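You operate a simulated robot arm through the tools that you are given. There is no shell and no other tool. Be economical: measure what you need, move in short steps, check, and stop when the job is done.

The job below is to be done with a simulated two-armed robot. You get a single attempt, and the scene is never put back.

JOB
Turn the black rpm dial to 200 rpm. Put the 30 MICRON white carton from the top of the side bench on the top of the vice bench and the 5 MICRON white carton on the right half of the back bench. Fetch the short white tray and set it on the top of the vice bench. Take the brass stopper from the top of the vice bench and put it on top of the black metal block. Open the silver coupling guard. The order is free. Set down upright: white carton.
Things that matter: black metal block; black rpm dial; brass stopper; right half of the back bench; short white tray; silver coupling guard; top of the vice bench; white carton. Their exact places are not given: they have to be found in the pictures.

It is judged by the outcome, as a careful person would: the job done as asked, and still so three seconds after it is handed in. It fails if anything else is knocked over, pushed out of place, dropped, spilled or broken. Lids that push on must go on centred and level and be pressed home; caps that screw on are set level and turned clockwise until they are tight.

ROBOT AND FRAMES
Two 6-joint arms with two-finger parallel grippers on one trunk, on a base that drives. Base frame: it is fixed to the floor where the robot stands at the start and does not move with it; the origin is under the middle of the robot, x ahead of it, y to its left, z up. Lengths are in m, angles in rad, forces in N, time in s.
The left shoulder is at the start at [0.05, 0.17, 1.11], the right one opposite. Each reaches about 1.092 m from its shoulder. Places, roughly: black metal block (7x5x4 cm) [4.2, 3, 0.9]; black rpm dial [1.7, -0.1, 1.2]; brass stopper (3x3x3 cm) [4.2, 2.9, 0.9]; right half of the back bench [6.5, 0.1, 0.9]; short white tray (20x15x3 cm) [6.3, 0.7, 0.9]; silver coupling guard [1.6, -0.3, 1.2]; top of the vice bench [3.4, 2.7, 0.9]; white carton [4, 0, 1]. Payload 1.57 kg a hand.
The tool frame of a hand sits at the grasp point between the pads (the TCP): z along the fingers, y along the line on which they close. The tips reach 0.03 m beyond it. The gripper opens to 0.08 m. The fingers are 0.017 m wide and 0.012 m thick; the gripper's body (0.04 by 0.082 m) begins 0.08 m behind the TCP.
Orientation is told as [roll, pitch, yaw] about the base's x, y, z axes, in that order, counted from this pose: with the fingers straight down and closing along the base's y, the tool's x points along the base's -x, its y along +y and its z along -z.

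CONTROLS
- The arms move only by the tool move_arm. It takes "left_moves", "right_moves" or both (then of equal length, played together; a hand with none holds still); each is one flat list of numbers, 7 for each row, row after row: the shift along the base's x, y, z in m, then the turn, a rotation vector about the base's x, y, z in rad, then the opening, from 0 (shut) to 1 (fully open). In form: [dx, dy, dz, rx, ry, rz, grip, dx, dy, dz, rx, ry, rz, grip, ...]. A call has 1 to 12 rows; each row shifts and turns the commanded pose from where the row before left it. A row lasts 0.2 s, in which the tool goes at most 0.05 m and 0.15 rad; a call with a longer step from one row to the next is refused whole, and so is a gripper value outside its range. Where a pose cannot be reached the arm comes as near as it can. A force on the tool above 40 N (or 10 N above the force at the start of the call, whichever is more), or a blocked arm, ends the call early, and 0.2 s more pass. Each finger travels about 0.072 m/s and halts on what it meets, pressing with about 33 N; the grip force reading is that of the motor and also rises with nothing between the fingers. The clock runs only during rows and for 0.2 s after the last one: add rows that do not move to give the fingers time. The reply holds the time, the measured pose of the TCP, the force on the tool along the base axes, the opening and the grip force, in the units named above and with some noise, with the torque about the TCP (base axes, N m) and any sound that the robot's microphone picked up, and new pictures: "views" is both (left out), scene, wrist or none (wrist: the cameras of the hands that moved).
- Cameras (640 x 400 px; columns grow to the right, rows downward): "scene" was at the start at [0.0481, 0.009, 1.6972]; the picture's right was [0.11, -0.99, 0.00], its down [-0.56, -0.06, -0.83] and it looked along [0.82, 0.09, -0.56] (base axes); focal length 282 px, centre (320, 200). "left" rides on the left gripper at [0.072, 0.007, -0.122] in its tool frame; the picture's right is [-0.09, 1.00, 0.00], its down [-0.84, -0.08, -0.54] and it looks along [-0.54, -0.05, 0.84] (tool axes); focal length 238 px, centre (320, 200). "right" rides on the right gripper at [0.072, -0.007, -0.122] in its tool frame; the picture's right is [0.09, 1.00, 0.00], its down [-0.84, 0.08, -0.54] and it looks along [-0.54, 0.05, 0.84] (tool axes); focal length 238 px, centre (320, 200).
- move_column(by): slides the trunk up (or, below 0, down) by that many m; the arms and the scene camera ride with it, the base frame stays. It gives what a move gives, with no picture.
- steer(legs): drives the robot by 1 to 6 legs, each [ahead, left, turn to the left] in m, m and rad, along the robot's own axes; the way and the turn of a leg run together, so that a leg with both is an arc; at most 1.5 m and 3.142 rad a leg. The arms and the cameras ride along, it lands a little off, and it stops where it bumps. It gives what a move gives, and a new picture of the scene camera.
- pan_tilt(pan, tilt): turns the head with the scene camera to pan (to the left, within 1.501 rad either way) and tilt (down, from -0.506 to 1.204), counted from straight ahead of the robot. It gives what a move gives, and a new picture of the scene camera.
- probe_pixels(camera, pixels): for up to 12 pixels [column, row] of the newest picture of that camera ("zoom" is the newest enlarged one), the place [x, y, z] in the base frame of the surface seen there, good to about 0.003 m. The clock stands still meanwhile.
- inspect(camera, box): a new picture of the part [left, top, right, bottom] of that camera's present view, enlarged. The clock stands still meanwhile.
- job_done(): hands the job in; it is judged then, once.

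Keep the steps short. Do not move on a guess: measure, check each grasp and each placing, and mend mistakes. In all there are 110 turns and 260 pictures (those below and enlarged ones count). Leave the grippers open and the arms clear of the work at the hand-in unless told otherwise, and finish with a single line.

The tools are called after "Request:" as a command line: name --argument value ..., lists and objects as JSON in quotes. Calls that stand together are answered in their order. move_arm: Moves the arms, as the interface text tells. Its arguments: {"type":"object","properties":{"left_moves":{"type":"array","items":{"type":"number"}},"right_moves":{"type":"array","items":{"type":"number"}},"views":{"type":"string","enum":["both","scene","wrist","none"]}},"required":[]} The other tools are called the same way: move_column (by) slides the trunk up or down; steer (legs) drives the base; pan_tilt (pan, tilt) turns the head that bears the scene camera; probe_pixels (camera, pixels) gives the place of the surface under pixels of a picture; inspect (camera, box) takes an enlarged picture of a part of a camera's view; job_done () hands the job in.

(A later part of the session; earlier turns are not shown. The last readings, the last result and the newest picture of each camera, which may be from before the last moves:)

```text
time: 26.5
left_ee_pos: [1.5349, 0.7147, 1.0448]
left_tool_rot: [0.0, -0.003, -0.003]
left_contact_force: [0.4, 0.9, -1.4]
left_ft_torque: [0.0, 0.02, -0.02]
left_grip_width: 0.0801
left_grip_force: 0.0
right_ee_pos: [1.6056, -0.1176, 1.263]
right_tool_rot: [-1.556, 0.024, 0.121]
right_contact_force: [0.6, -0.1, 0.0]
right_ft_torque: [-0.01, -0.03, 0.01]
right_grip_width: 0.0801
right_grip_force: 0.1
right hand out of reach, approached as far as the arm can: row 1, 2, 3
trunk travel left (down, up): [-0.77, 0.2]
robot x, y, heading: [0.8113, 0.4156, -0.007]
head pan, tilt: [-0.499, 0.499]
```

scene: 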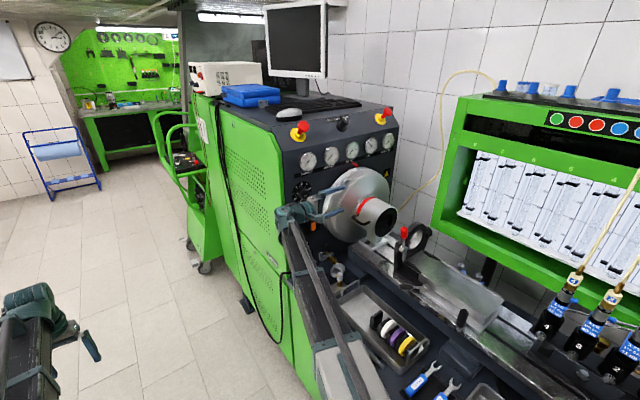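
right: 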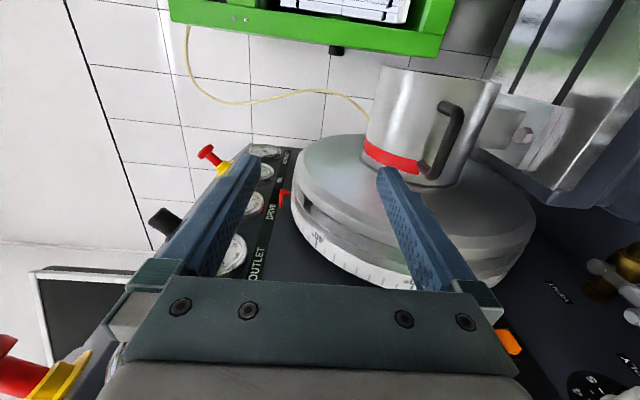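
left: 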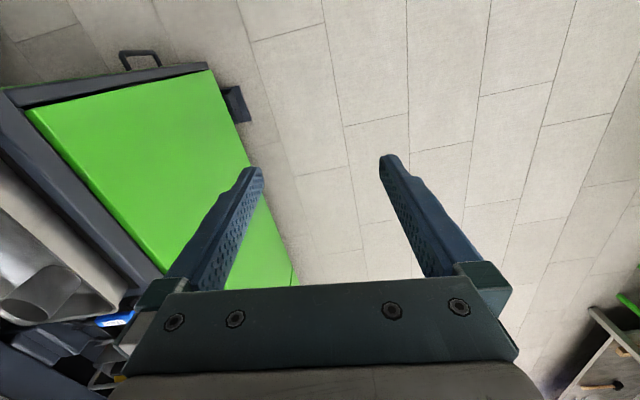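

The arm can't lower in this pose, so I lower the trunk by 0.128 m instead (the path below the hand is clear).

Request:
move_column --by -0.128

Request:
move_arm --right_moves '[0, 0, 0, 0, 0, 0, 1]' --views "both"

```text
time: 28.0
left_ee_pos: [1.5335, 0.7144, 0.9174]
left_tool_rot: [0.0, -0.004, -0.004]
left_contact_force: [-0.7, 0.0, -1.5]
left_ft_torque: [0.04, 0.02, 0.01]
left_grip_width: 0.08
left_grip_force: 0.0
right_ee_pos: [1.6042, -0.1179, 1.1341]
right_tool_rot: [-1.557, 0.024, 0.12]
right_contact_force: [0.9, 0.7, 0.2]
right_ft_torque: [0.01, -0.01, -0.02]
right_grip_width: 0.0799
right_grip_force: 0.2
trunk travel left (down, up): [-0.642, 0.328]
robot x, y, heading: [0.8078, 0.4132, -0.002]
head pan, tilt: [-0.499, 0.499]
```

```text
time: 28.4
left_ee_pos: [1.535, 0.7147, 0.9167]
left_tool_rot: [0.0, -0.003, -0.005]
left_contact_force: [-0.3, -0.2, 0.3]
left_ft_torque: [0.0, 0.01, 0.0]
left_grip_width: 0.0799
left_grip_force: 0.1
right_ee_pos: [1.6044, -0.1177, 1.1345]
right_tool_rot: [-1.556, 0.024, 0.12]
right_contact_force: [0.1, 0.3, 0.0]
right_ft_torque: [0.04, 0.03, -0.01]
right_grip_width: 0.08
right_grip_force: 0.1
trunk travel left (down, up): [-0.642, 0.328]
robot x, y, heading: [0.8116, 0.4155, -0.003]
head pan, tilt: [-0.499, 0.499]
```

scene: 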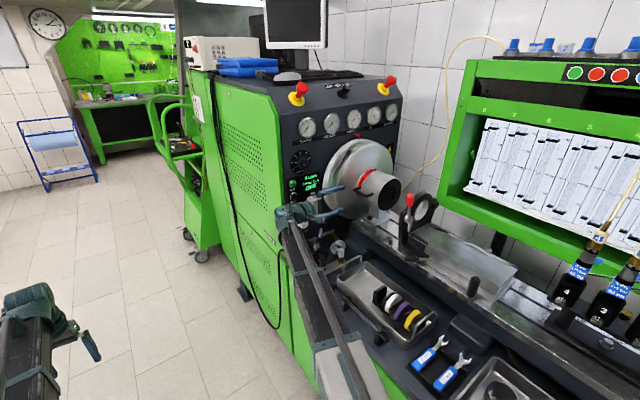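
right: 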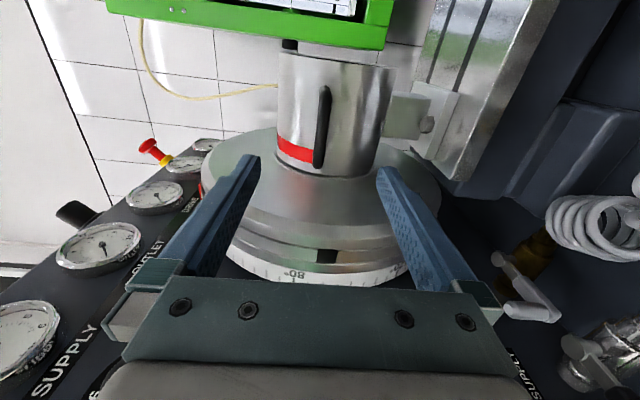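

Handle is centred between the fingers (column ~325). I advance 0.1 m to it.

Request:
move_arm --right_moves '[0.004, -0.04, 0, 0, 0, 0, 1, 0.004, -0.04, 0, 0, 0, 0, 1, 0.002, -0.02, 0, 0, 0, 0, 1, 0, 0, 0, 0, 0, 0, 1]' --views "wrist"

Request:
inspect --camera "scene" --box '[320, 150, 432, 220]'

```text
time: 29.4
left_ee_pos: [1.5348, 0.7146, 0.9175]
left_tool_rot: [0.0, -0.004, -0.003]
left_contact_force: [-0.8, -0.2, -0.6]
left_ft_torque: [0.0, 0.02, 0.0]
left_grip_width: 0.08
left_grip_force: 0.0
right_ee_pos: [1.6143, -0.2184, 1.1336]
right_tool_rot: [-1.558, 0.024, 0.119]
right_contact_force: [0.5, 0.4, -0.8]
right_ft_torque: [0.0, -0.02, -0.03]
right_grip_width: 0.0801
right_grip_force: 0.1
trunk travel left (down, up): [-0.642, 0.328]
robot x, y, heading: [0.8095, 0.4128, -0.006]
head pan, tilt: [-0.499, 0.499]
```

right: 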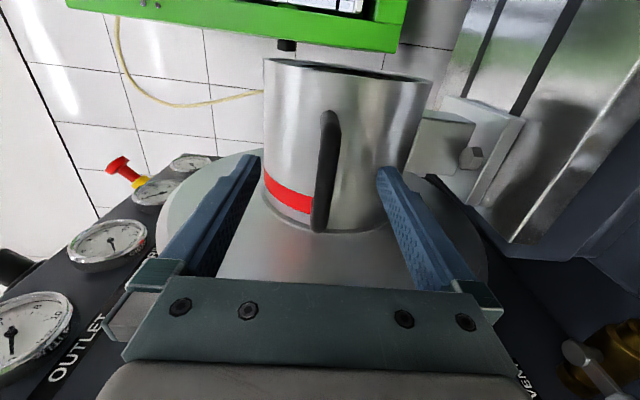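

```text
5.71 times, centred on (376, 185) of scene
```

zoom: 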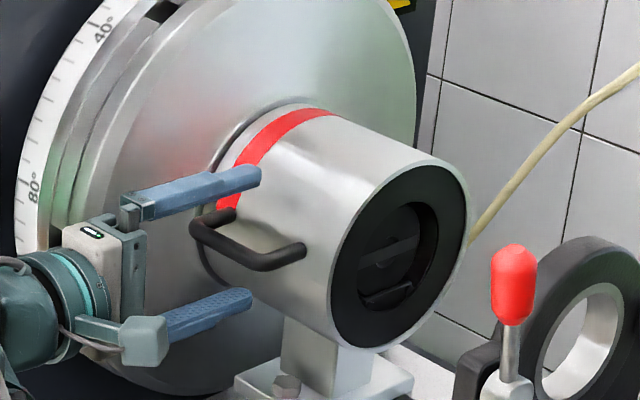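

The fingers straddle the handle. I close on it.

Request:
move_arm --right_moves '[0, 0, 0, 0, 0, 0, 0.1, 0, 0, 0, 0, 0, 0, 0.1, 0, 0, 0, 0, 0, 0, 0.1, 0, 0, 0, 0, 0, 0, 0.1]' --views "none"

Request:
inspect --camera "scene" --box '[320, 150, 432, 220]'

```text
time: 30.4
left_ee_pos: [1.5356, 0.7152, 0.9154]
left_tool_rot: [0.0, -0.003, -0.004]
left_contact_force: [0.7, 0.4, 0.3]
left_ft_torque: [0.0, -0.02, 0.02]
left_grip_width: 0.0802
left_grip_force: 0.1
right_ee_pos: [1.6144, -0.2193, 1.134]
right_tool_rot: [-1.558, 0.022, 0.12]
right_contact_force: [-1.2, 0.9, -4.6]
right_ft_torque: [0.11, -0.53, -0.16]
right_grip_width: 0.0118
right_grip_force: 29.3
trunk travel left (down, up): [-0.642, 0.328]
robot x, y, heading: [0.8113, 0.4126, -0.005]
head pan, tilt: [-0.499, 0.499]
```

```text
5.71 times, centred on (376, 185) of scene
```

zoom: 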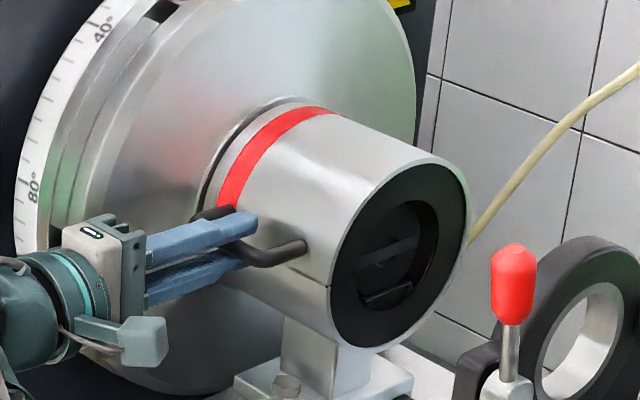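

A seam appears at the lower left: the upper half shell swings on a hinge at the right (y≈-0.41, z≈1.11). I lift along that arc by 0.3 rad.

Request:
move_arm --right_moves '[0.002, -0.003, 0.019, 0.1, 0.01, -0.01, 0.1, 0.002, -0.005, 0.0186, 0.1, 0.01, -0.01, 0.1, 0.002, -0.007, 0.018, 0.1, 0.01, -0.01, 0.1]' --views "none"

Request:
inspect --camera "scene" --box '[320, 150, 432, 220]'

```text
time: 30.8
left_ee_pos: [1.5327, 0.7168, 0.9178]
left_tool_rot: [-0.003, -0.005, -0.004]
left_contact_force: [-0.4, -0.8, 0.4]
left_ft_torque: [-0.03, 0.0, -0.01]
left_grip_width: 0.08
left_grip_force: 0.1
right_ee_pos: [1.614, -0.2178, 1.1309]
right_tool_rot: [-1.529, 0.031, 0.118]
right_contact_force: [-1.9, 3.6, 26.7]
right_ft_torque: [-0.3, -0.51, -0.36]
right_grip_width: 0.0121
right_grip_force: 29.3
right hand out of reach, approached as far as the arm can: row 1
trunk travel left (down, up): [-0.642, 0.328]
robot x, y, heading: [0.8104, 0.4118, -0.006]
head pan, tilt: [-0.499, 0.499]
stopped in row 1 (right hand): the force on the tool passed its limit at 57 N (the readings are from after the stop); the commanded pose is now the measured one
```

```text
5.71 times, centred on (376, 185) of scene
```

zoom: 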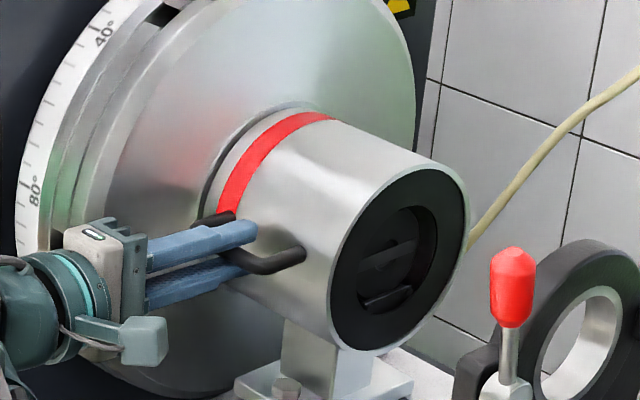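

The IK couldn't do this row and pushed downward instead. I loosen the grip slightly around the bar and test a pure upward move.

Request:
move_arm --right_moves '[0, 0, 0, 0, 0, 0, 0.3, 0, 0, 0, 0, 0, 0, 0.3, 0, 0, 0.004, 0, 0, 0, 0.3, 0, 0, 0.01, 0, 0, 0, 0.3]' --views "none"

Request:
inspect --camera "scene" --box '[320, 150, 432, 220]'

```text
time: 31.8
left_ee_pos: [1.5349, 0.7156, 0.9171]
left_tool_rot: [0.0, -0.004, -0.006]
left_contact_force: [0.4, 1.5, 0.3]
left_ft_torque: [-0.04, -0.04, -0.01]
left_grip_width: 0.0799
left_grip_force: 0.1
right_ee_pos: [1.6172, -0.2209, 1.1255]
right_tool_rot: [-1.518, 0.032, 0.117]
right_contact_force: [0.3, 0.3, -0.1]
right_ft_torque: [0.01, -0.04, 0.01]
right_grip_width: 0.0244
right_grip_force: 0.6
right hand out of reach, approached as far as the arm can: row 3, 4
trunk travel left (down, up): [-0.642, 0.328]
robot x, y, heading: [0.807, 0.4155, -0.004]
head pan, tilt: [-0.499, 0.499]
```

```text
5.71 times, centred on (376, 185) of scene
```

zoom: 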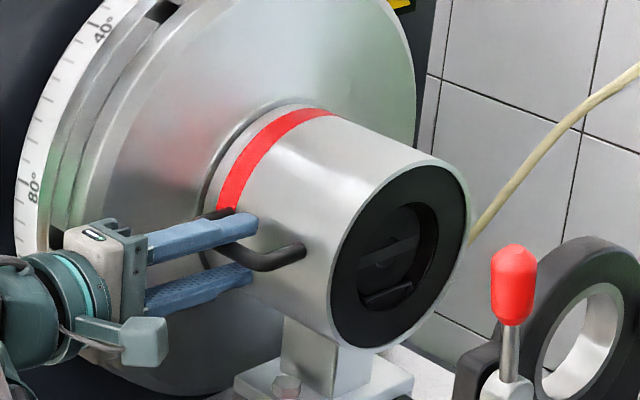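

The arm is near its limit here, but the trunk can do the lifting. With the bar loosely hooked I raise the trunk 0.05 m.

Request:
move_column --by 0.05

Request:
inspect --camera "scene" --box '[320, 150, 432, 220]'

```text
time: 32.7
left_ee_pos: [1.535, 0.7141, 0.9673]
left_tool_rot: [-0.001, -0.002, -0.006]
left_contact_force: [0.4, 0.4, -0.1]
left_ft_torque: [0.02, -0.01, 0.01]
left_grip_width: 0.0798
left_grip_force: 0.1
right_ee_pos: [1.6167, -0.22, 1.1755]
right_tool_rot: [-1.519, 0.031, 0.118]
right_contact_force: [-0.9, 0.3, 0.4]
right_ft_torque: [0.06, 0.01, -0.01]
right_grip_width: 0.0246
right_grip_force: 0.2
trunk travel left (down, up): [-0.692, 0.278]
robot x, y, heading: [0.8058, 0.4132, -0.007]
head pan, tilt: [-0.499, 0.499]
```

```text
5.71 times, centred on (376, 185) of scene
```

zoom: 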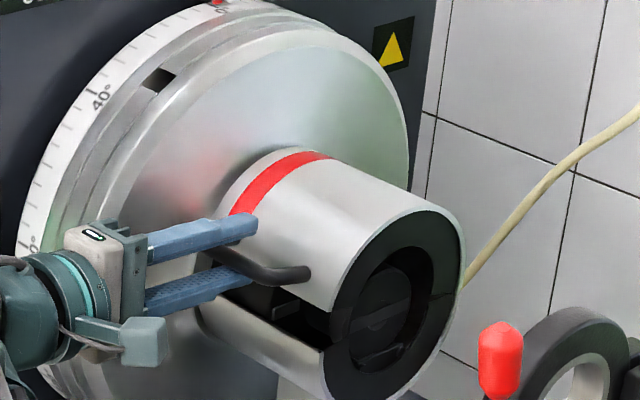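

The shell is lifting. I move the hand 0.03 m further right to stay hooked.

Request:
move_arm --right_moves '[0, -0.015, 0, 0, 0, 0, 0.3, 0, -0.015, 0, 0, 0, 0, 0.3]' --views "none"

```text
time: 33.5
left_ee_pos: [1.5323, 0.7199, 0.9673]
left_tool_rot: [-0.001, -0.004, -0.003]
left_contact_force: [0.3, -0.4, -0.7]
left_ft_torque: [0.0, 0.02, 0.02]
left_grip_width: 0.0797
left_grip_force: 0.1
right_ee_pos: [1.6172, -0.2385, 1.1783]
right_tool_rot: [-1.522, 0.032, 0.127]
right_contact_force: [-7.8, 17.6, 4.5]
right_ft_torque: [0.28, 0.16, -0.12]
right_grip_width: 0.0205
right_grip_force: 0.0
trunk travel left (down, up): [-0.692, 0.278]
robot x, y, heading: [0.808, 0.4169, -0.004]
head pan, tilt: [-0.499, 0.499]
stopped in row 2 (right hand): the force on the tool passed its limit at 41 N (the readings are from after the stop); the commanded pose is now the measured one
```

The fingertip touched the shell. I back off a little and lift another 0.04 m.

Request:
move_arm --right_moves '[0, 0.006, 0, 0.06, 0, 0, 0.3, 0, 0, 0, 0.06, 0, 0, 0.3]' --views "none"

Request:
move_column --by 0.035

Request:
inspect --camera "scene" --box '[320, 150, 432, 220]'

```text
time: 34.1
left_ee_pos: [1.5343, 0.7191, 0.9676]
left_tool_rot: [-0.003, -0.003, -0.001]
left_contact_force: [-0.8, -0.4, 0.4]
left_ft_torque: [0.0, 0.02, 0.0]
left_grip_width: 0.08
left_grip_force: 0.2
right_ee_pos: [1.6185, -0.2347, 1.1511]
right_tool_rot: [-1.403, 0.018, 0.127]
right_contact_force: [-5.7, 15.6, 2.2]
right_ft_torque: [-0.03, -0.05, 0.01]
right_grip_width: 0.024
right_grip_force: 0.2
right hand out of reach, approached as far as the arm can: row 1, 2
trunk travel left (down, up): [-0.692, 0.278]
robot x, y, heading: [0.8092, 0.4164, -0.001]
head pan, tilt: [-0.499, 0.499]
```

```text
time: 34.9
left_ee_pos: [1.5352, 0.7165, 1.0025]
left_tool_rot: [-0.002, -0.004, -0.002]
left_contact_force: [-1.4, -0.9, 0.2]
left_ft_torque: [0.03, 0.02, 0.0]
left_grip_width: 0.0801
left_grip_force: 0.0
right_ee_pos: [1.6192, -0.2384, 1.1849]
right_tool_rot: [-1.404, 0.016, 0.125]
right_contact_force: [-0.2, -0.1, 0.5]
right_ft_torque: [-0.02, 0.03, -0.02]
right_grip_width: 0.0241
right_grip_force: 0.1
trunk travel left (down, up): [-0.727, 0.243]
robot x, y, heading: [0.8092, 0.4192, -0.001]
head pan, tilt: [-0.499, 0.499]
```

```text
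5.71 times, centred on (376, 185) of scene
```

zoom: 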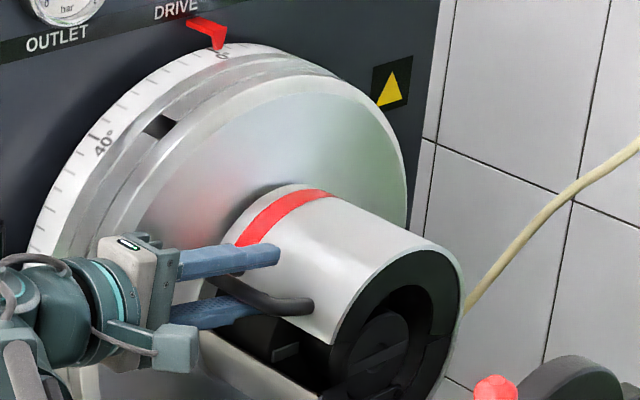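

It works: alternate trunk lifts and small wrist turns. Next: trunk +0.06, then turn 0.2 rad and shift right.

Request:
move_column --by 0.06

Request:
move_arm --right_moves '[0, -0.004, 0, 0.1, 0, 0, 0.35, 0, -0.004, 0, 0.1, 0, 0, 0.35, 0, -0.004, 0, 0, 0, 0, 0.35]' --views "none"

Request:
inspect --camera "scene" --box '[320, 160, 432, 230]'

```text
time: 35.9
left_ee_pos: [1.5338, 0.7176, 1.0629]
left_tool_rot: [0.001, -0.003, -0.003]
left_contact_force: [-0.5, -0.1, 0.1]
left_ft_torque: [0.0, 0.0, -0.04]
left_grip_width: 0.0802
left_grip_force: 0.0
right_ee_pos: [1.6181, -0.2372, 1.2445]
right_tool_rot: [-1.403, 0.018, 0.129]
right_contact_force: [0.5, 0.8, 0.3]
right_ft_torque: [0.02, -0.02, 0.01]
right_grip_width: 0.0238
right_grip_force: 0.0
trunk travel left (down, up): [-0.787, 0.183]
robot x, y, heading: [0.8085, 0.4188, 0.0]
head pan, tilt: [-0.499, 0.499]
```

```text
time: 36.7
left_ee_pos: [1.5343, 0.7184, 1.0615]
left_tool_rot: [0.0, -0.003, -0.002]
left_contact_force: [0.0, 0.4, -0.3]
left_ft_torque: [0.01, -0.03, 0.0]
left_grip_width: 0.0801
left_grip_force: 0.2
right_ee_pos: [1.6186, -0.2496, 1.2032]
right_tool_rot: [-1.204, -0.009, 0.129]
right_contact_force: [-0.2, 0.5, -0.3]
right_ft_torque: [0.0, 0.0, -0.03]
right_grip_width: 0.0278
right_grip_force: 0.0
right hand out of reach, approached as far as the arm can: row 1, 2
trunk travel left (down, up): [-0.787, 0.183]
robot x, y, heading: [0.8059, 0.4118, -0.005]
head pan, tilt: [-0.499, 0.499]
```

```text
5.71 times, centred on (376, 195) of scene
```

zoom: 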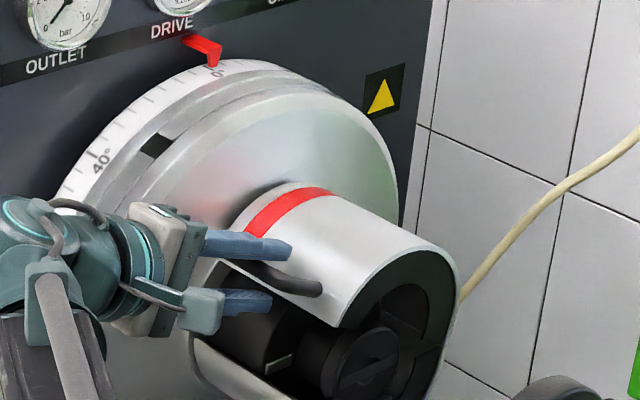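

φ≈0.53 rad now. Continue: trunk +0.06 then 0.2 rad turn with -0.02 m in y.

Request:
move_column --by 0.06

Request:
move_arm --right_moves '[0, -0.01, 0.01, 0.1, 0.01, -0.01, 0.35, 0, -0.012, 0.01, 0.1, 0.01, -0.01, 0.35, 0, -0.005, 0.01, 0.05, 0, 0, 0.35]' --views "none"

Request:
inspect --camera "scene" --box '[320, 170, 432, 240]'

```text
time: 37.7
left_ee_pos: [1.5343, 0.7163, 1.1218]
left_tool_rot: [0.0, -0.002, -0.001]
left_contact_force: [0.2, -0.3, 0.3]
left_ft_torque: [0.02, 0.04, -0.01]
left_grip_width: 0.0798
left_grip_force: 0.1
right_ee_pos: [1.6176, -0.2492, 1.2637]
right_tool_rot: [-1.205, -0.007, 0.129]
right_contact_force: [0.3, -0.5, -1.3]
right_ft_torque: [-0.03, 0.01, 0.02]
right_grip_width: 0.028
right_grip_force: 0.1
trunk travel left (down, up): [-0.847, 0.123]
robot x, y, heading: [0.8062, 0.4157, 0.0]
head pan, tilt: [-0.499, 0.499]
```

```text
time: 38.5
left_ee_pos: [1.5318, 0.7224, 1.122]
left_tool_rot: [-0.003, -0.002, -0.001]
left_contact_force: [0.7, -0.3, 0.4]
left_ft_torque: [0.02, 0.03, -0.03]
left_grip_width: 0.0798
left_grip_force: 0.0
right_ee_pos: [1.6181, -0.2686, 1.2182]
right_tool_rot: [-0.96, -0.016, 0.111]
right_contact_force: [-1.2, 16.2, 16.3]
right_ft_torque: [-0.48, -0.11, -0.14]
right_grip_width: 0.0316
right_grip_force: 2.0
right hand out of reach, approached as far as the arm can: row 1, 2, 3
trunk travel left (down, up): [-0.847, 0.123]
robot x, y, heading: [0.8056, 0.418, -0.001]
head pan, tilt: [-0.499, 0.499]
```

```text
5.71 times, centred on (376, 205) of scene
```

zoom: 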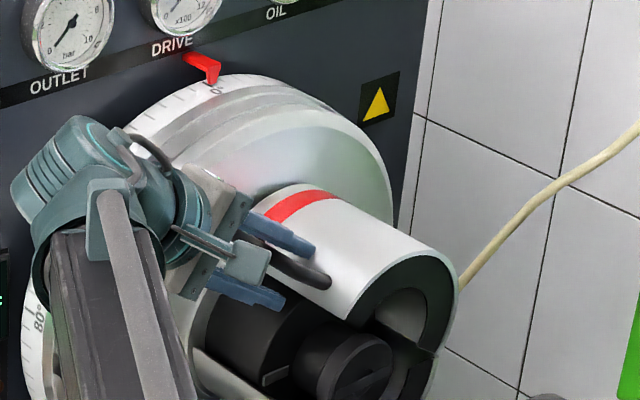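

Progress (φ≈0.75). Relieve the contact a little, then another trunk lift of 0.06 and turn.

Request:
move_column --by 0.06

Request:
move_arm --right_moves '[0, -0.008, 0.01, 0.1, 0.01, -0.01, 0.4, 0, -0.008, 0.01, 0.1, 0.01, -0.01, 0.4, 0, -0.005, 0.01, 0, 0, 0, 0.4]' --views "wrist"

Request:
inspect --camera "scene" --box '[320, 180, 432, 250]'

```text
time: 39.5
left_ee_pos: [1.5342, 0.7177, 1.1819]
left_tool_rot: [0.0, -0.003, 0.0]
left_contact_force: [-0.2, 0.8, 0.2]
left_ft_torque: [-0.03, -0.01, -0.03]
left_grip_width: 0.0803
left_grip_force: 0.0
right_ee_pos: [1.617, -0.2746, 1.2756]
right_tool_rot: [-0.959, -0.015, 0.106]
right_contact_force: [0.0, 0.9, -0.1]
right_ft_torque: [0.0, 0.03, -0.01]
right_grip_width: 0.0278
right_grip_force: 0.0
trunk travel left (down, up): [-0.907, 0.063]
robot x, y, heading: [0.8081, 0.4158, 0.0]
head pan, tilt: [-0.499, 0.499]
```

```text
time: 40.3
left_ee_pos: [1.5335, 0.7203, 1.1819]
left_tool_rot: [-0.001, -0.002, -0.001]
left_contact_force: [-0.1, 0.1, -0.1]
left_ft_torque: [-0.01, 0.0, -0.02]
left_grip_width: 0.08
left_grip_force: 0.1
right_ee_pos: [1.6192, -0.2914, 1.245]
right_tool_rot: [-0.759, -0.018, 0.087]
right_contact_force: [2.2, 11.2, 12.5]
right_ft_torque: [-0.26, -0.13, -0.02]
right_grip_width: 0.0321
right_grip_force: 0.2
right hand out of reach, approached as far as the arm can: row 1, 2, 3
trunk travel left (down, up): [-0.907, 0.063]
robot x, y, heading: [0.8071, 0.4157, -0.002]
head pan, tilt: [-0.499, 0.499]
```

right: 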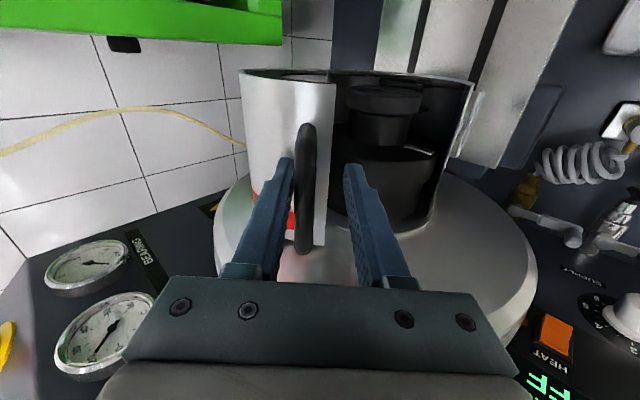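

```text
5.71 times, centred on (376, 215) of scene
```

zoom: 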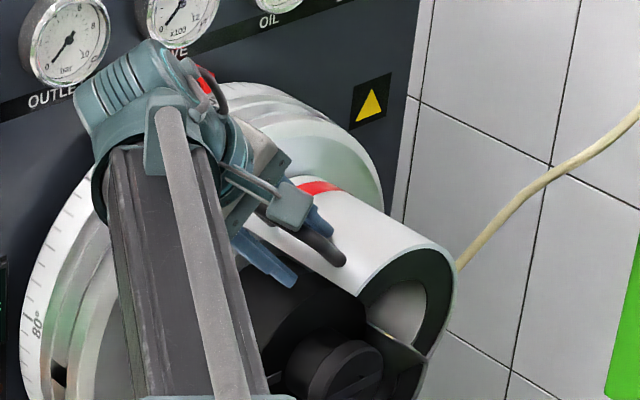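

The shell stays up by itself (the bar no longer rests on the lower finger). I open the fingers and retreat up-left, so that I can bring the base closer.

Request:
move_arm --right_moves '[0, 0.006, 0, 0, 0, 0, 1, 0, 0, 0, 0, 0, 0, 1, 0, 0.015, 0.02, -0.08, 0, 0, 1, 0, 0.02, 0.02, -0.08, 0, 0, 1, 0, 0.025, 0.02, -0.08, 0, 0, 1, 0, 0.03, 0.02, -0.08, 0, 0, 1, 0, 0.035, 0.02, -0.08, 0, 0, 1, 0, 0.04, 0, -0.08, 0, 0, 1, 0, 0.04, 0, -0.05, 0, 0, 1]' --views "both"

Request:
inspect --camera "scene" --box '[320, 180, 432, 250]'

```text
time: 42.3
left_ee_pos: [1.5343, 0.718, 1.1808]
left_tool_rot: [-0.002, -0.003, -0.002]
left_contact_force: [0.4, 1.1, -0.5]
left_ft_torque: [0.0, -0.01, -0.03]
left_grip_width: 0.0802
left_grip_force: 0.0
right_ee_pos: [1.6173, -0.0856, 1.3406]
right_tool_rot: [-1.28, 0.029, 0.079]
right_contact_force: [-0.1, -0.7, 0.4]
right_ft_torque: [0.0, -0.02, 0.0]
right_grip_width: 0.0802
right_grip_force: 0.0
right hand out of reach, approached as far as the arm can: row 3, 4, 5, 6, 8, 9
trunk travel left (down, up): [-0.907, 0.063]
robot x, y, heading: [0.8072, 0.4185, 0.002]
head pan, tilt: [-0.499, 0.499]
```

scene: 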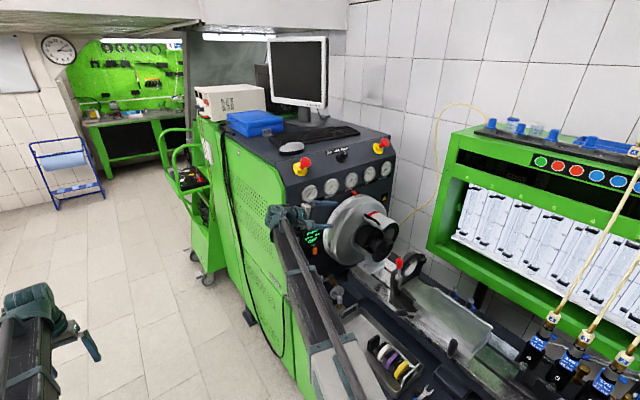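
right: 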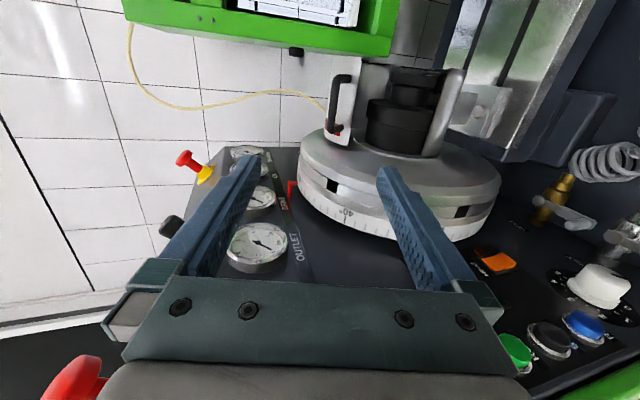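

```text
5.71 times, centred on (376, 215) of scene
```

zoom: 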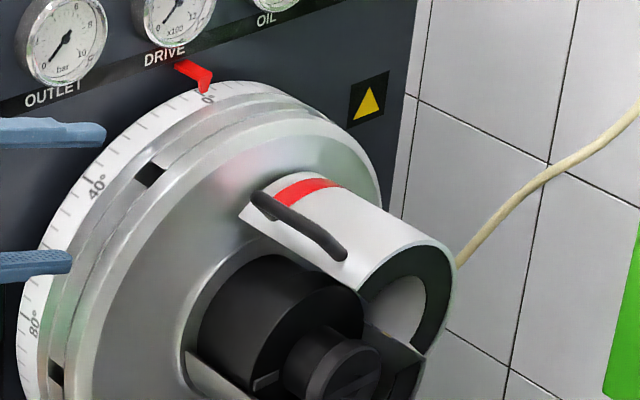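

The guard stays up at roughly 60°. I shift the hand back 0.15 m in x, and will then drive ahead the same amount.

Request:
move_arm --right_moves '[-0.04, 0.01, 0, 0, 0, 0, 0, -0.04, 0.01, 0, 0, 0, 0, 0, -0.04, 0.01, 0, 0, 0, 0, 0, -0.03, 0.0, 0, 0, 0, 0, 0]' --views "none"

Request:
probe_pixels --camera "zoom" --pixels '[[300, 230], [340, 250], [262, 195], [250, 205], [360, 285], [300, 262], [420, 350], [450, 260]]'

```text
time: 43.3
left_ee_pos: [1.5348, 0.7173, 1.182]
left_tool_rot: [0.0, -0.004, -0.003]
left_contact_force: [-0.3, 0.7, 0.0]
left_ft_torque: [0.0, -0.02, 0.02]
left_grip_width: 0.08
left_grip_force: 0.0
right_ee_pos: [1.4663, -0.056, 1.3392]
right_tool_rot: [-1.284, 0.028, 0.08]
right_contact_force: [-0.6, 0.3, 0.2]
right_ft_torque: [0.01, 0.0, 0.02]
right_grip_width: 0.0002
right_grip_force: 21.7
trunk travel left (down, up): [-0.907, 0.063]
robot x, y, heading: [0.8063, 0.4129, -0.004]
head pan, tilt: [-0.499, 0.499]
```

```text
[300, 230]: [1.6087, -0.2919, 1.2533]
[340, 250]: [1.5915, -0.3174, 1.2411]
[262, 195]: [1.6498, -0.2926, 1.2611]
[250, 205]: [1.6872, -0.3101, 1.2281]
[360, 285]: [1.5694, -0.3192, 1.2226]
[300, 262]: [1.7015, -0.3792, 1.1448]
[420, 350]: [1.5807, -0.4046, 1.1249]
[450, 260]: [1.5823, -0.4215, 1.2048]
```

Lip at about (y -0.315, z 1.225), bar at (y -0.292, z 1.253). Hand moved freely; now drive ahead 0.15 m.

Request:
steer --legs '[[0.15, 0, 0]]'

```text
time: 44.7
left_ee_pos: [1.6854, 0.7194, 1.1808]
left_tool_rot: [0.001, -0.002, 0.0]
left_contact_force: [0.2, 0.0, 0.0]
left_ft_torque: [0.01, 0.0, 0.0]
left_grip_width: 0.0796
left_grip_force: 0.1
right_ee_pos: [1.6214, -0.0544, 1.3379]
right_tool_rot: [-1.284, 0.029, 0.083]
right_contact_force: [0.0, 0.3, -0.2]
right_ft_torque: [0.02, 0.01, -0.04]
right_grip_width: 0.0002
right_grip_force: 21.1
trunk travel left (down, up): [-0.907, 0.063]
robot x, y, heading: [0.9547, 0.4129, 0.003]
head pan, tilt: [-0.499, 0.499]
```

scene: 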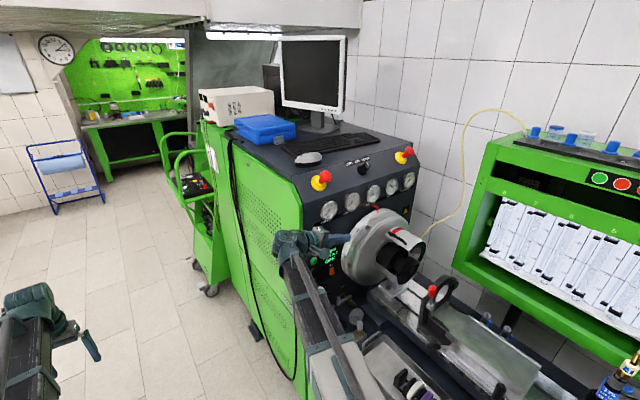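

Now I bring the closed fingertips to just below the bar (z≈1.243) at y -0.2.

Request:
move_arm --right_moves '[-0.003, -0.035, -0.03, 0, 0, 0, 0, -0.003, -0.035, -0.03, 0, 0, 0, 0, -0.003, -0.035, -0.03, 0, 0, 0, 0, 0, -0.04, -0.005, 0, 0, 0, 0, 0, 0, 0, 0, 0, 0, 0]' --views "wrist"

Request:
inspect --camera "scene" --box '[330, 190, 442, 260]'

```text
time: 45.9
left_ee_pos: [1.6837, 0.7193, 1.1805]
left_tool_rot: [0.0, -0.003, -0.001]
left_contact_force: [0.1, 0.1, 0.3]
left_ft_torque: [0.0, 0.01, 0.0]
left_grip_width: 0.0799
left_grip_force: 0.1
right_ee_pos: [1.6104, -0.1992, 1.3384]
right_tool_rot: [-1.281, 0.028, 0.082]
right_contact_force: [-1.2, 0.4, 0.5]
right_ft_torque: [0.01, 0.0, 0.02]
right_grip_width: 0.0
right_grip_force: 21.3
right hand out of reach, approached as far as the arm can: row 1, 2, 3, 4
trunk travel left (down, up): [-0.907, 0.063]
robot x, y, heading: [0.9585, 0.4169, 0.004]
head pan, tilt: [-0.499, 0.499]
```

right: 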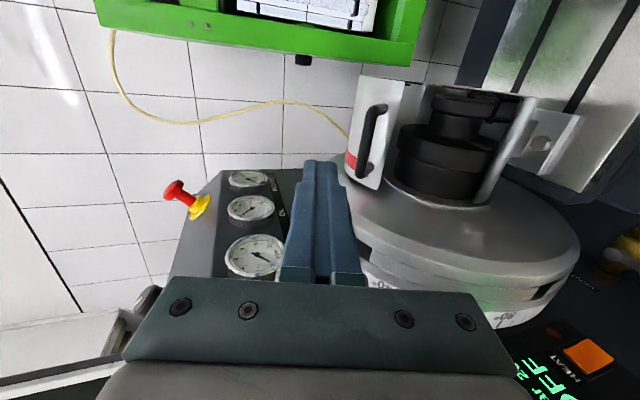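

```text
5.71 times, centred on (386, 225) of scene
```

zoom: 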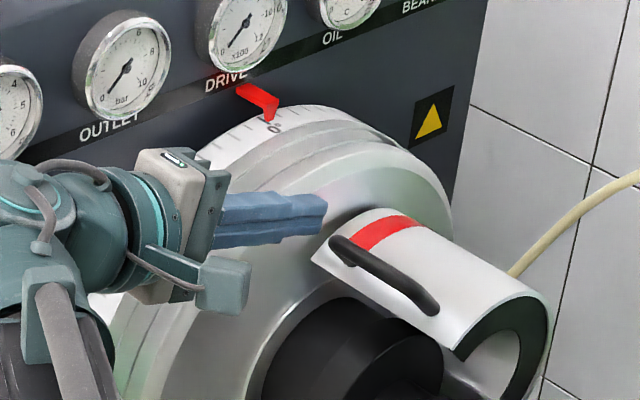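

In this pose z only follows the trunk, so I lower the trunk 0.095 m, then push in -y.

Request:
move_column --by -0.095

Request:
move_arm --right_moves '[0, -0.03, 0, 0, 0, 0, 0, 0, -0.03, 0, 0, 0, 0, 0, 0, -0.03, 0, 0, 0, 0, 0, 0, -0.02, 0, 0, 0, 0, 0]' --views "wrist"

Request:
inspect --camera "scene" --box '[330, 170, 442, 240]'

```text
time: 47.2
left_ee_pos: [1.6843, 0.7186, 1.087]
left_tool_rot: [0.0, -0.005, 0.001]
left_contact_force: [-0.6, 0.3, -0.5]
left_ft_torque: [0.02, 0.01, 0.0]
left_grip_width: 0.0799
left_grip_force: 0.1
right_ee_pos: [1.6106, -0.1996, 1.2435]
right_tool_rot: [-1.279, 0.029, 0.081]
right_contact_force: [-0.6, 0.3, 0.4]
right_ft_torque: [0.0, 0.01, 0.0]
right_grip_width: 0.0
right_grip_force: 21.2
trunk travel left (down, up): [-0.812, 0.158]
robot x, y, heading: [0.9617, 0.4137, 0.001]
head pan, tilt: [-0.499, 0.499]
```

```text
time: 48.2
left_ee_pos: [1.6799, 0.725, 1.0892]
left_tool_rot: [-0.004, -0.005, 0.002]
left_contact_force: [-0.6, 0.0, 0.1]
left_ft_torque: [-0.01, -0.06, -0.02]
left_grip_width: 0.0799
left_grip_force: 0.1
right_ee_pos: [1.6132, -0.295, 1.2506]
right_tool_rot: [-1.293, 0.029, 0.095]
right_contact_force: [-4.9, 18.9, 26.7]
right_ft_torque: [-0.29, -0.15, 0.1]
right_grip_width: 0.0
right_grip_force: 21.4
trunk travel left (down, up): [-0.812, 0.158]
robot x, y, heading: [0.9587, 0.4142, -0.002]
head pan, tilt: [-0.499, 0.499]
stopped in row 4 (right hand): the force on the tool passed its limit at 45 N (the readings are from after the stop); the commanded pose is now the measured one
```

right: 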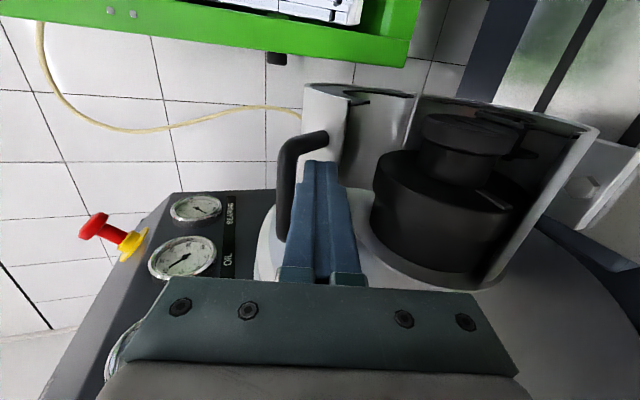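

```text
5.71 times, centred on (386, 205) of scene
```

zoom: 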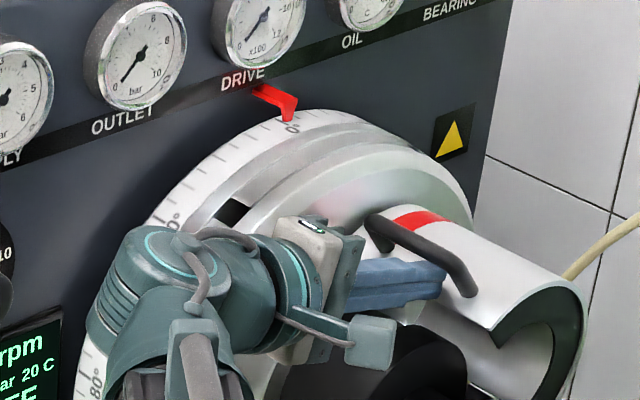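

The fist is under the bar and the guard opened further. I raise the trunk 0.03 to lift the bar, then push right again.

Request:
move_column --by 0.035

Request:
move_arm --right_moves '[0, -0.02, 0, 0, 0, 0, 0, 0, -0.02, 0, 0, 0, 0, 0, 0, -0.02, 0, 0, 0, 0, 0]' --views "wrist"

Request:
inspect --camera "scene" --box '[330, 170, 442, 240]'

```text
time: 48.9
left_ee_pos: [1.686, 0.7165, 1.1171]
left_tool_rot: [0.003, -0.001, 0.0]
left_contact_force: [0.3, 0.6, 0.1]
left_ft_torque: [-0.02, 0.0, -0.02]
left_grip_width: 0.0799
left_grip_force: 0.0
right_ee_pos: [1.6162, -0.312, 1.2693]
right_tool_rot: [-1.264, 0.021, 0.081]
right_contact_force: [4.9, -12.8, -27.3]
right_ft_torque: [0.54, 0.09, 0.04]
right_grip_width: 0.0
right_grip_force: 21.4
trunk travel left (down, up): [-0.843, 0.127]
robot x, y, heading: [0.9587, 0.4133, -0.001]
head pan, tilt: [-0.499, 0.499]
stopped: the force on the tool passed its limit at 48 N (the readings are from after the stop); the commanded pose is now the measured one
```

```text
time: 49.7
left_ee_pos: [1.6832, 0.7238, 1.1179]
left_tool_rot: [-0.004, -0.004, 0.003]
left_contact_force: [0.1, -0.2, -0.3]
left_ft_torque: [0.02, 0.01, -0.01]
left_grip_width: 0.0803
left_grip_force: 0.1
right_ee_pos: [1.6176, -0.3611, 1.2788]
right_tool_rot: [-1.283, 0.028, 0.094]
right_contact_force: [18.4, 7.7, 31.9]
right_ft_torque: [-0.66, -0.39, 0.48]
right_grip_width: 0.0001
right_grip_force: 21.5
trunk travel left (down, up): [-0.843, 0.127]
robot x, y, heading: [0.9583, 0.4151, 0.003]
head pan, tilt: [-0.499, 0.499]
```

right: 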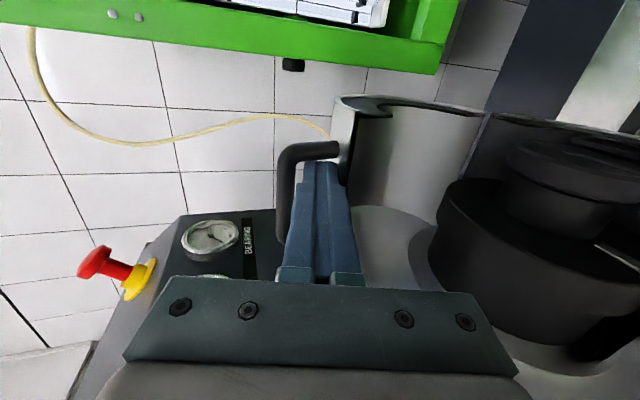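

```text
5.71 times, centred on (386, 205) of scene
```

zoom: 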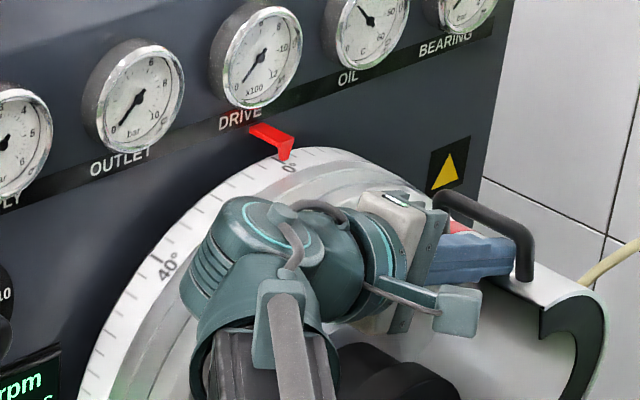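

Guard is now around 90°. I back off left to look at it, then push the lip from the inside.

Request:
move_arm --right_moves '[0, 0.03, 0, 0, 0, 0, 0, 0, 0.04, 0, 0, 0, 0, 0, 0, 0.04, 0, 0, 0, 0, 0, 0, 0.03, 0, 0, 0, 0, 0]' --views "wrist"

Request:
inspect --camera "scene" --box '[330, 170, 442, 240]'

```text
time: 50.7
left_ee_pos: [1.6836, 0.7194, 1.1184]
left_tool_rot: [0.0, -0.004, 0.0]
left_contact_force: [0.5, 0.2, 0.3]
left_ft_torque: [-0.02, 0.0, -0.01]
left_grip_width: 0.08
left_grip_force: 0.1
right_ee_pos: [1.6121, -0.2245, 1.2743]
right_tool_rot: [-1.276, 0.025, 0.082]
right_contact_force: [0.6, 0.0, 0.6]
right_ft_torque: [0.03, 0.01, 0.03]
right_grip_width: 0.0
right_grip_force: 21.1
trunk travel left (down, up): [-0.843, 0.127]
robot x, y, heading: [0.9562, 0.4157, -0.001]
head pan, tilt: [-0.499, 0.499]
```

right: 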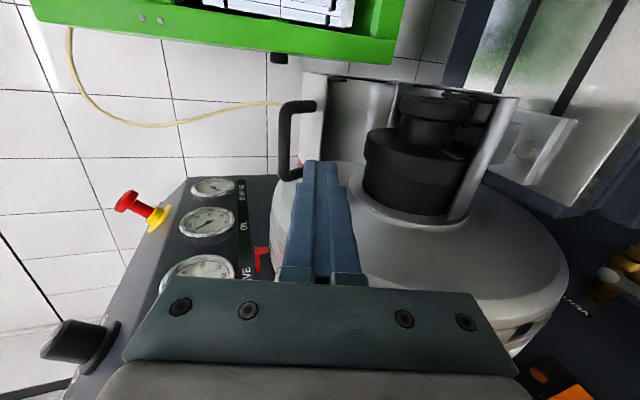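

```text
5.71 times, centred on (386, 205) of scene
```

zoom: 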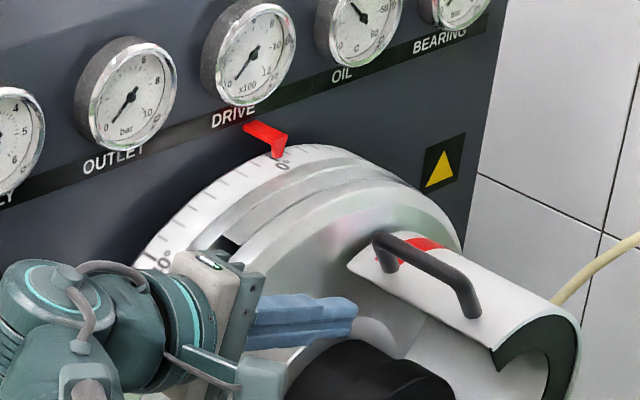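

Request:
probe_pixels --camera "zoom" --pixels '[[355, 268], [430, 315], [490, 350], [430, 258], [470, 310], [572, 320], [440, 350], [545, 385]]'

Request:
move_column --by -0.045

Request:
move_arm --right_moves '[0, -0.04, 0, 0, 0, 0, 0, 0, -0.04, 0, 0, 0, 0, 0, 0, -0.03, 0, 0, 0, 0, 0, 0, -0.03, 0, 0, 0, 0, 0, 0, -0.03, 0, 0, 0, 0, 0]' --views "wrist"

Request:
inspect --camera "scene" --box '[330, 170, 442, 240]'

```text
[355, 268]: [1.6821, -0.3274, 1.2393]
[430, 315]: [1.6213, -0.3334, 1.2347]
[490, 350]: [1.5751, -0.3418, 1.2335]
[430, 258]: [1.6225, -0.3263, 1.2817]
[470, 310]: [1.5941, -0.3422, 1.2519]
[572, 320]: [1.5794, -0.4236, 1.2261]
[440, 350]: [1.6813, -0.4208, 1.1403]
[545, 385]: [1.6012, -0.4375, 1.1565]
```

```text
time: 51.5
left_ee_pos: [1.6834, 0.7194, 1.0728]
left_tool_rot: [-0.001, -0.004, 0.001]
left_contact_force: [-0.5, 0.5, 0.6]
left_ft_torque: [0.02, -0.03, 0.02]
left_grip_width: 0.0802
left_grip_force: 0.1
right_ee_pos: [1.6125, -0.2253, 1.2302]
right_tool_rot: [-1.276, 0.025, 0.081]
right_contact_force: [-0.5, 0.1, 0.1]
right_ft_torque: [-0.03, -0.02, -0.02]
right_grip_width: 0.0002
right_grip_force: 21.0
trunk travel left (down, up): [-0.798, 0.172]
robot x, y, heading: [0.957, 0.4107, 0.0]
head pan, tilt: [-0.499, 0.499]
```

```text
time: 52.7
left_ee_pos: [1.6829, 0.7192, 1.073]
left_tool_rot: [0.001, -0.003, 0.0]
left_contact_force: [0.2, 0.7, 0.8]
left_ft_torque: [-0.02, -0.02, 0.05]
left_grip_width: 0.0798
left_grip_force: 0.1
right_ee_pos: [1.614, -0.3968, 1.2303]
right_tool_rot: [-1.276, 0.026, 0.082]
right_contact_force: [-0.5, 0.4, -2.4]
right_ft_torque: [-0.05, -0.05, 0.0]
right_grip_width: 0.0002
right_grip_force: 21.4
trunk travel left (down, up): [-0.798, 0.172]
robot x, y, heading: [0.9606, 0.414, -0.0]
head pan, tilt: [-0.499, 0.499]
```

right: 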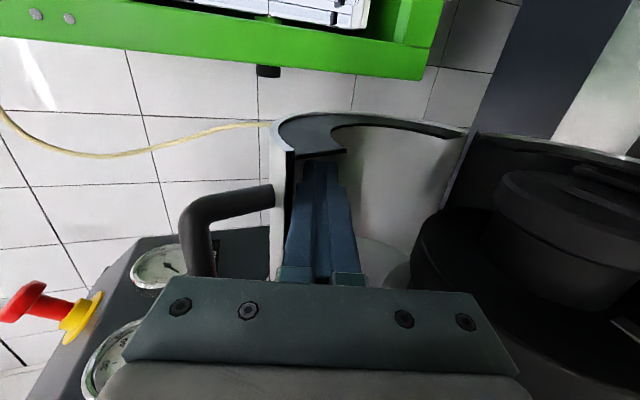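

```text
5.71 times, centred on (386, 205) of scene
```

zoom: 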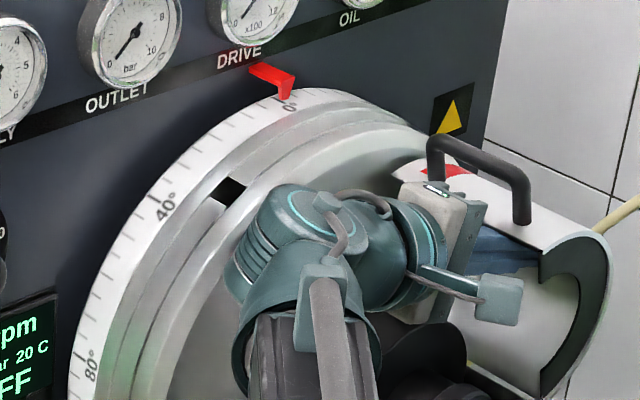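

The fingers are now inside the shell, which opened to ~95°. Push 0.06 m more to the right.

Request:
move_arm --right_moves '[0, -0.02, 0, 0, 0, 0, 0, 0, -0.02, 0, 0, 0, 0, 0, 0, -0.02, 0, 0, 0, 0, 0, 0, -0.02, 0, 0, 0, 0, 0]' --views "none"

Request:
inspect --camera "scene" --box '[330, 170, 442, 240]'

```text
time: 53.3
left_ee_pos: [1.6832, 0.7187, 1.0733]
left_tool_rot: [0.0, -0.002, 0.002]
left_contact_force: [0.1, 0.6, 0.3]
left_ft_torque: [-0.07, -0.03, -0.03]
left_grip_width: 0.0801
left_grip_force: 0.0
right_ee_pos: [1.6152, -0.4252, 1.2245]
right_tool_rot: [-1.26, 0.013, 0.081]
right_contact_force: [1.2, 6.5, -22.8]
right_ft_torque: [0.7, 0.2, 0.08]
right_grip_width: 0.0
right_grip_force: 21.2
trunk travel left (down, up): [-0.798, 0.172]
robot x, y, heading: [0.9596, 0.4115, 0.003]
head pan, tilt: [-0.499, 0.499]
stopped in row 2 (right hand): the force on the tool passed its limit at 50 N (the readings are from after the stop); the commanded pose is now the measured one
```

```text
5.71 times, centred on (386, 205) of scene
```

zoom: 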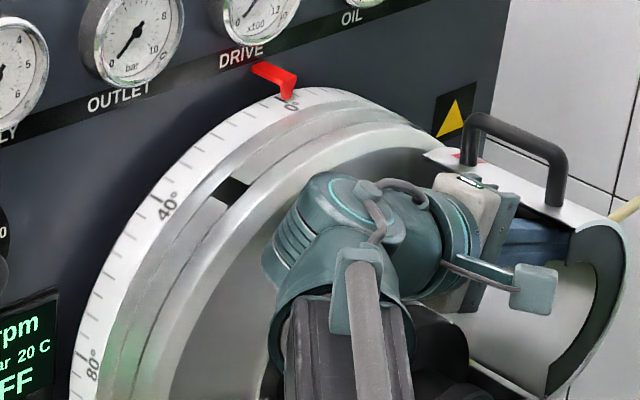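

Fingers feel a stop (22 N). I back off 0.15 m and measure the guard's angle.

Request:
move_arm --right_moves '[0, 0.03, 0, 0, 0, 0, 0, 0, 0.04, 0, 0, 0, 0, 0, 0, 0.05, 0, 0, 0, 0, 0, 0, 0.05, 0, 0, 0, 0, 0, 0, 0.05, 0, 0, 0, 0, 0]' --views "wrist"

Request:
inspect --camera "scene" --box '[330, 170, 442, 240]'

```text
time: 54.5
left_ee_pos: [1.6838, 0.7192, 1.0734]
left_tool_rot: [-0.001, -0.004, 0.0]
left_contact_force: [-0.2, -0.4, -0.1]
left_ft_torque: [0.0, -0.01, -0.04]
left_grip_width: 0.0799
left_grip_force: 0.2
right_ee_pos: [1.6119, -0.2059, 1.2279]
right_tool_rot: [-1.269, 0.018, 0.079]
right_contact_force: [0.6, 0.5, 0.4]
right_ft_torque: [-0.02, 0.01, 0.0]
right_grip_width: 0.0
right_grip_force: 21.6
trunk travel left (down, up): [-0.798, 0.172]
robot x, y, heading: [0.9584, 0.411, 0.002]
head pan, tilt: [-0.499, 0.499]
```

right: 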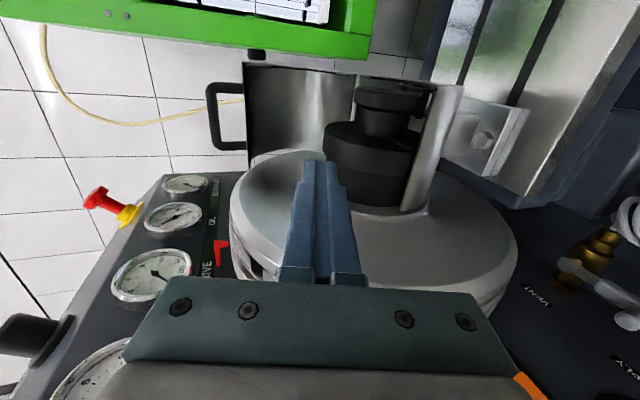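

```text
5.71 times, centred on (386, 205) of scene
```

zoom: 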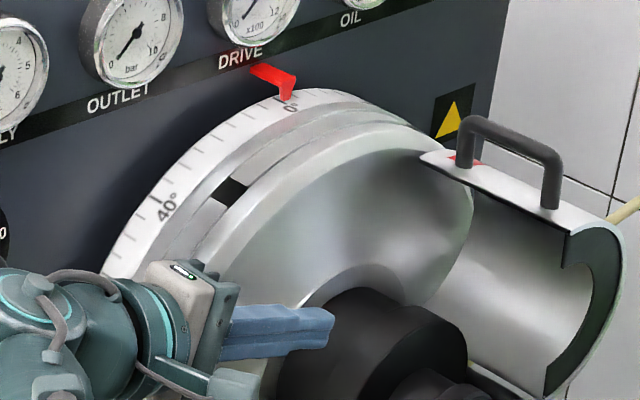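

Request:
probe_pixels --camera "zoom" --pixels '[[430, 160], [565, 228], [470, 122], [545, 160], [545, 200], [545, 395], [520, 380], [620, 250]]'

```text
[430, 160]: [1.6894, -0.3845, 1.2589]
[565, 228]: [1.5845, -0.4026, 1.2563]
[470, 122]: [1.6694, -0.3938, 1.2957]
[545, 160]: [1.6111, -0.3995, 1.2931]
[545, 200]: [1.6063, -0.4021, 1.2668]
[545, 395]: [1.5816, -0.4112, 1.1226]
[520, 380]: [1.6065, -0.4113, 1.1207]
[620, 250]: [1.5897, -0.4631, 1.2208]
```

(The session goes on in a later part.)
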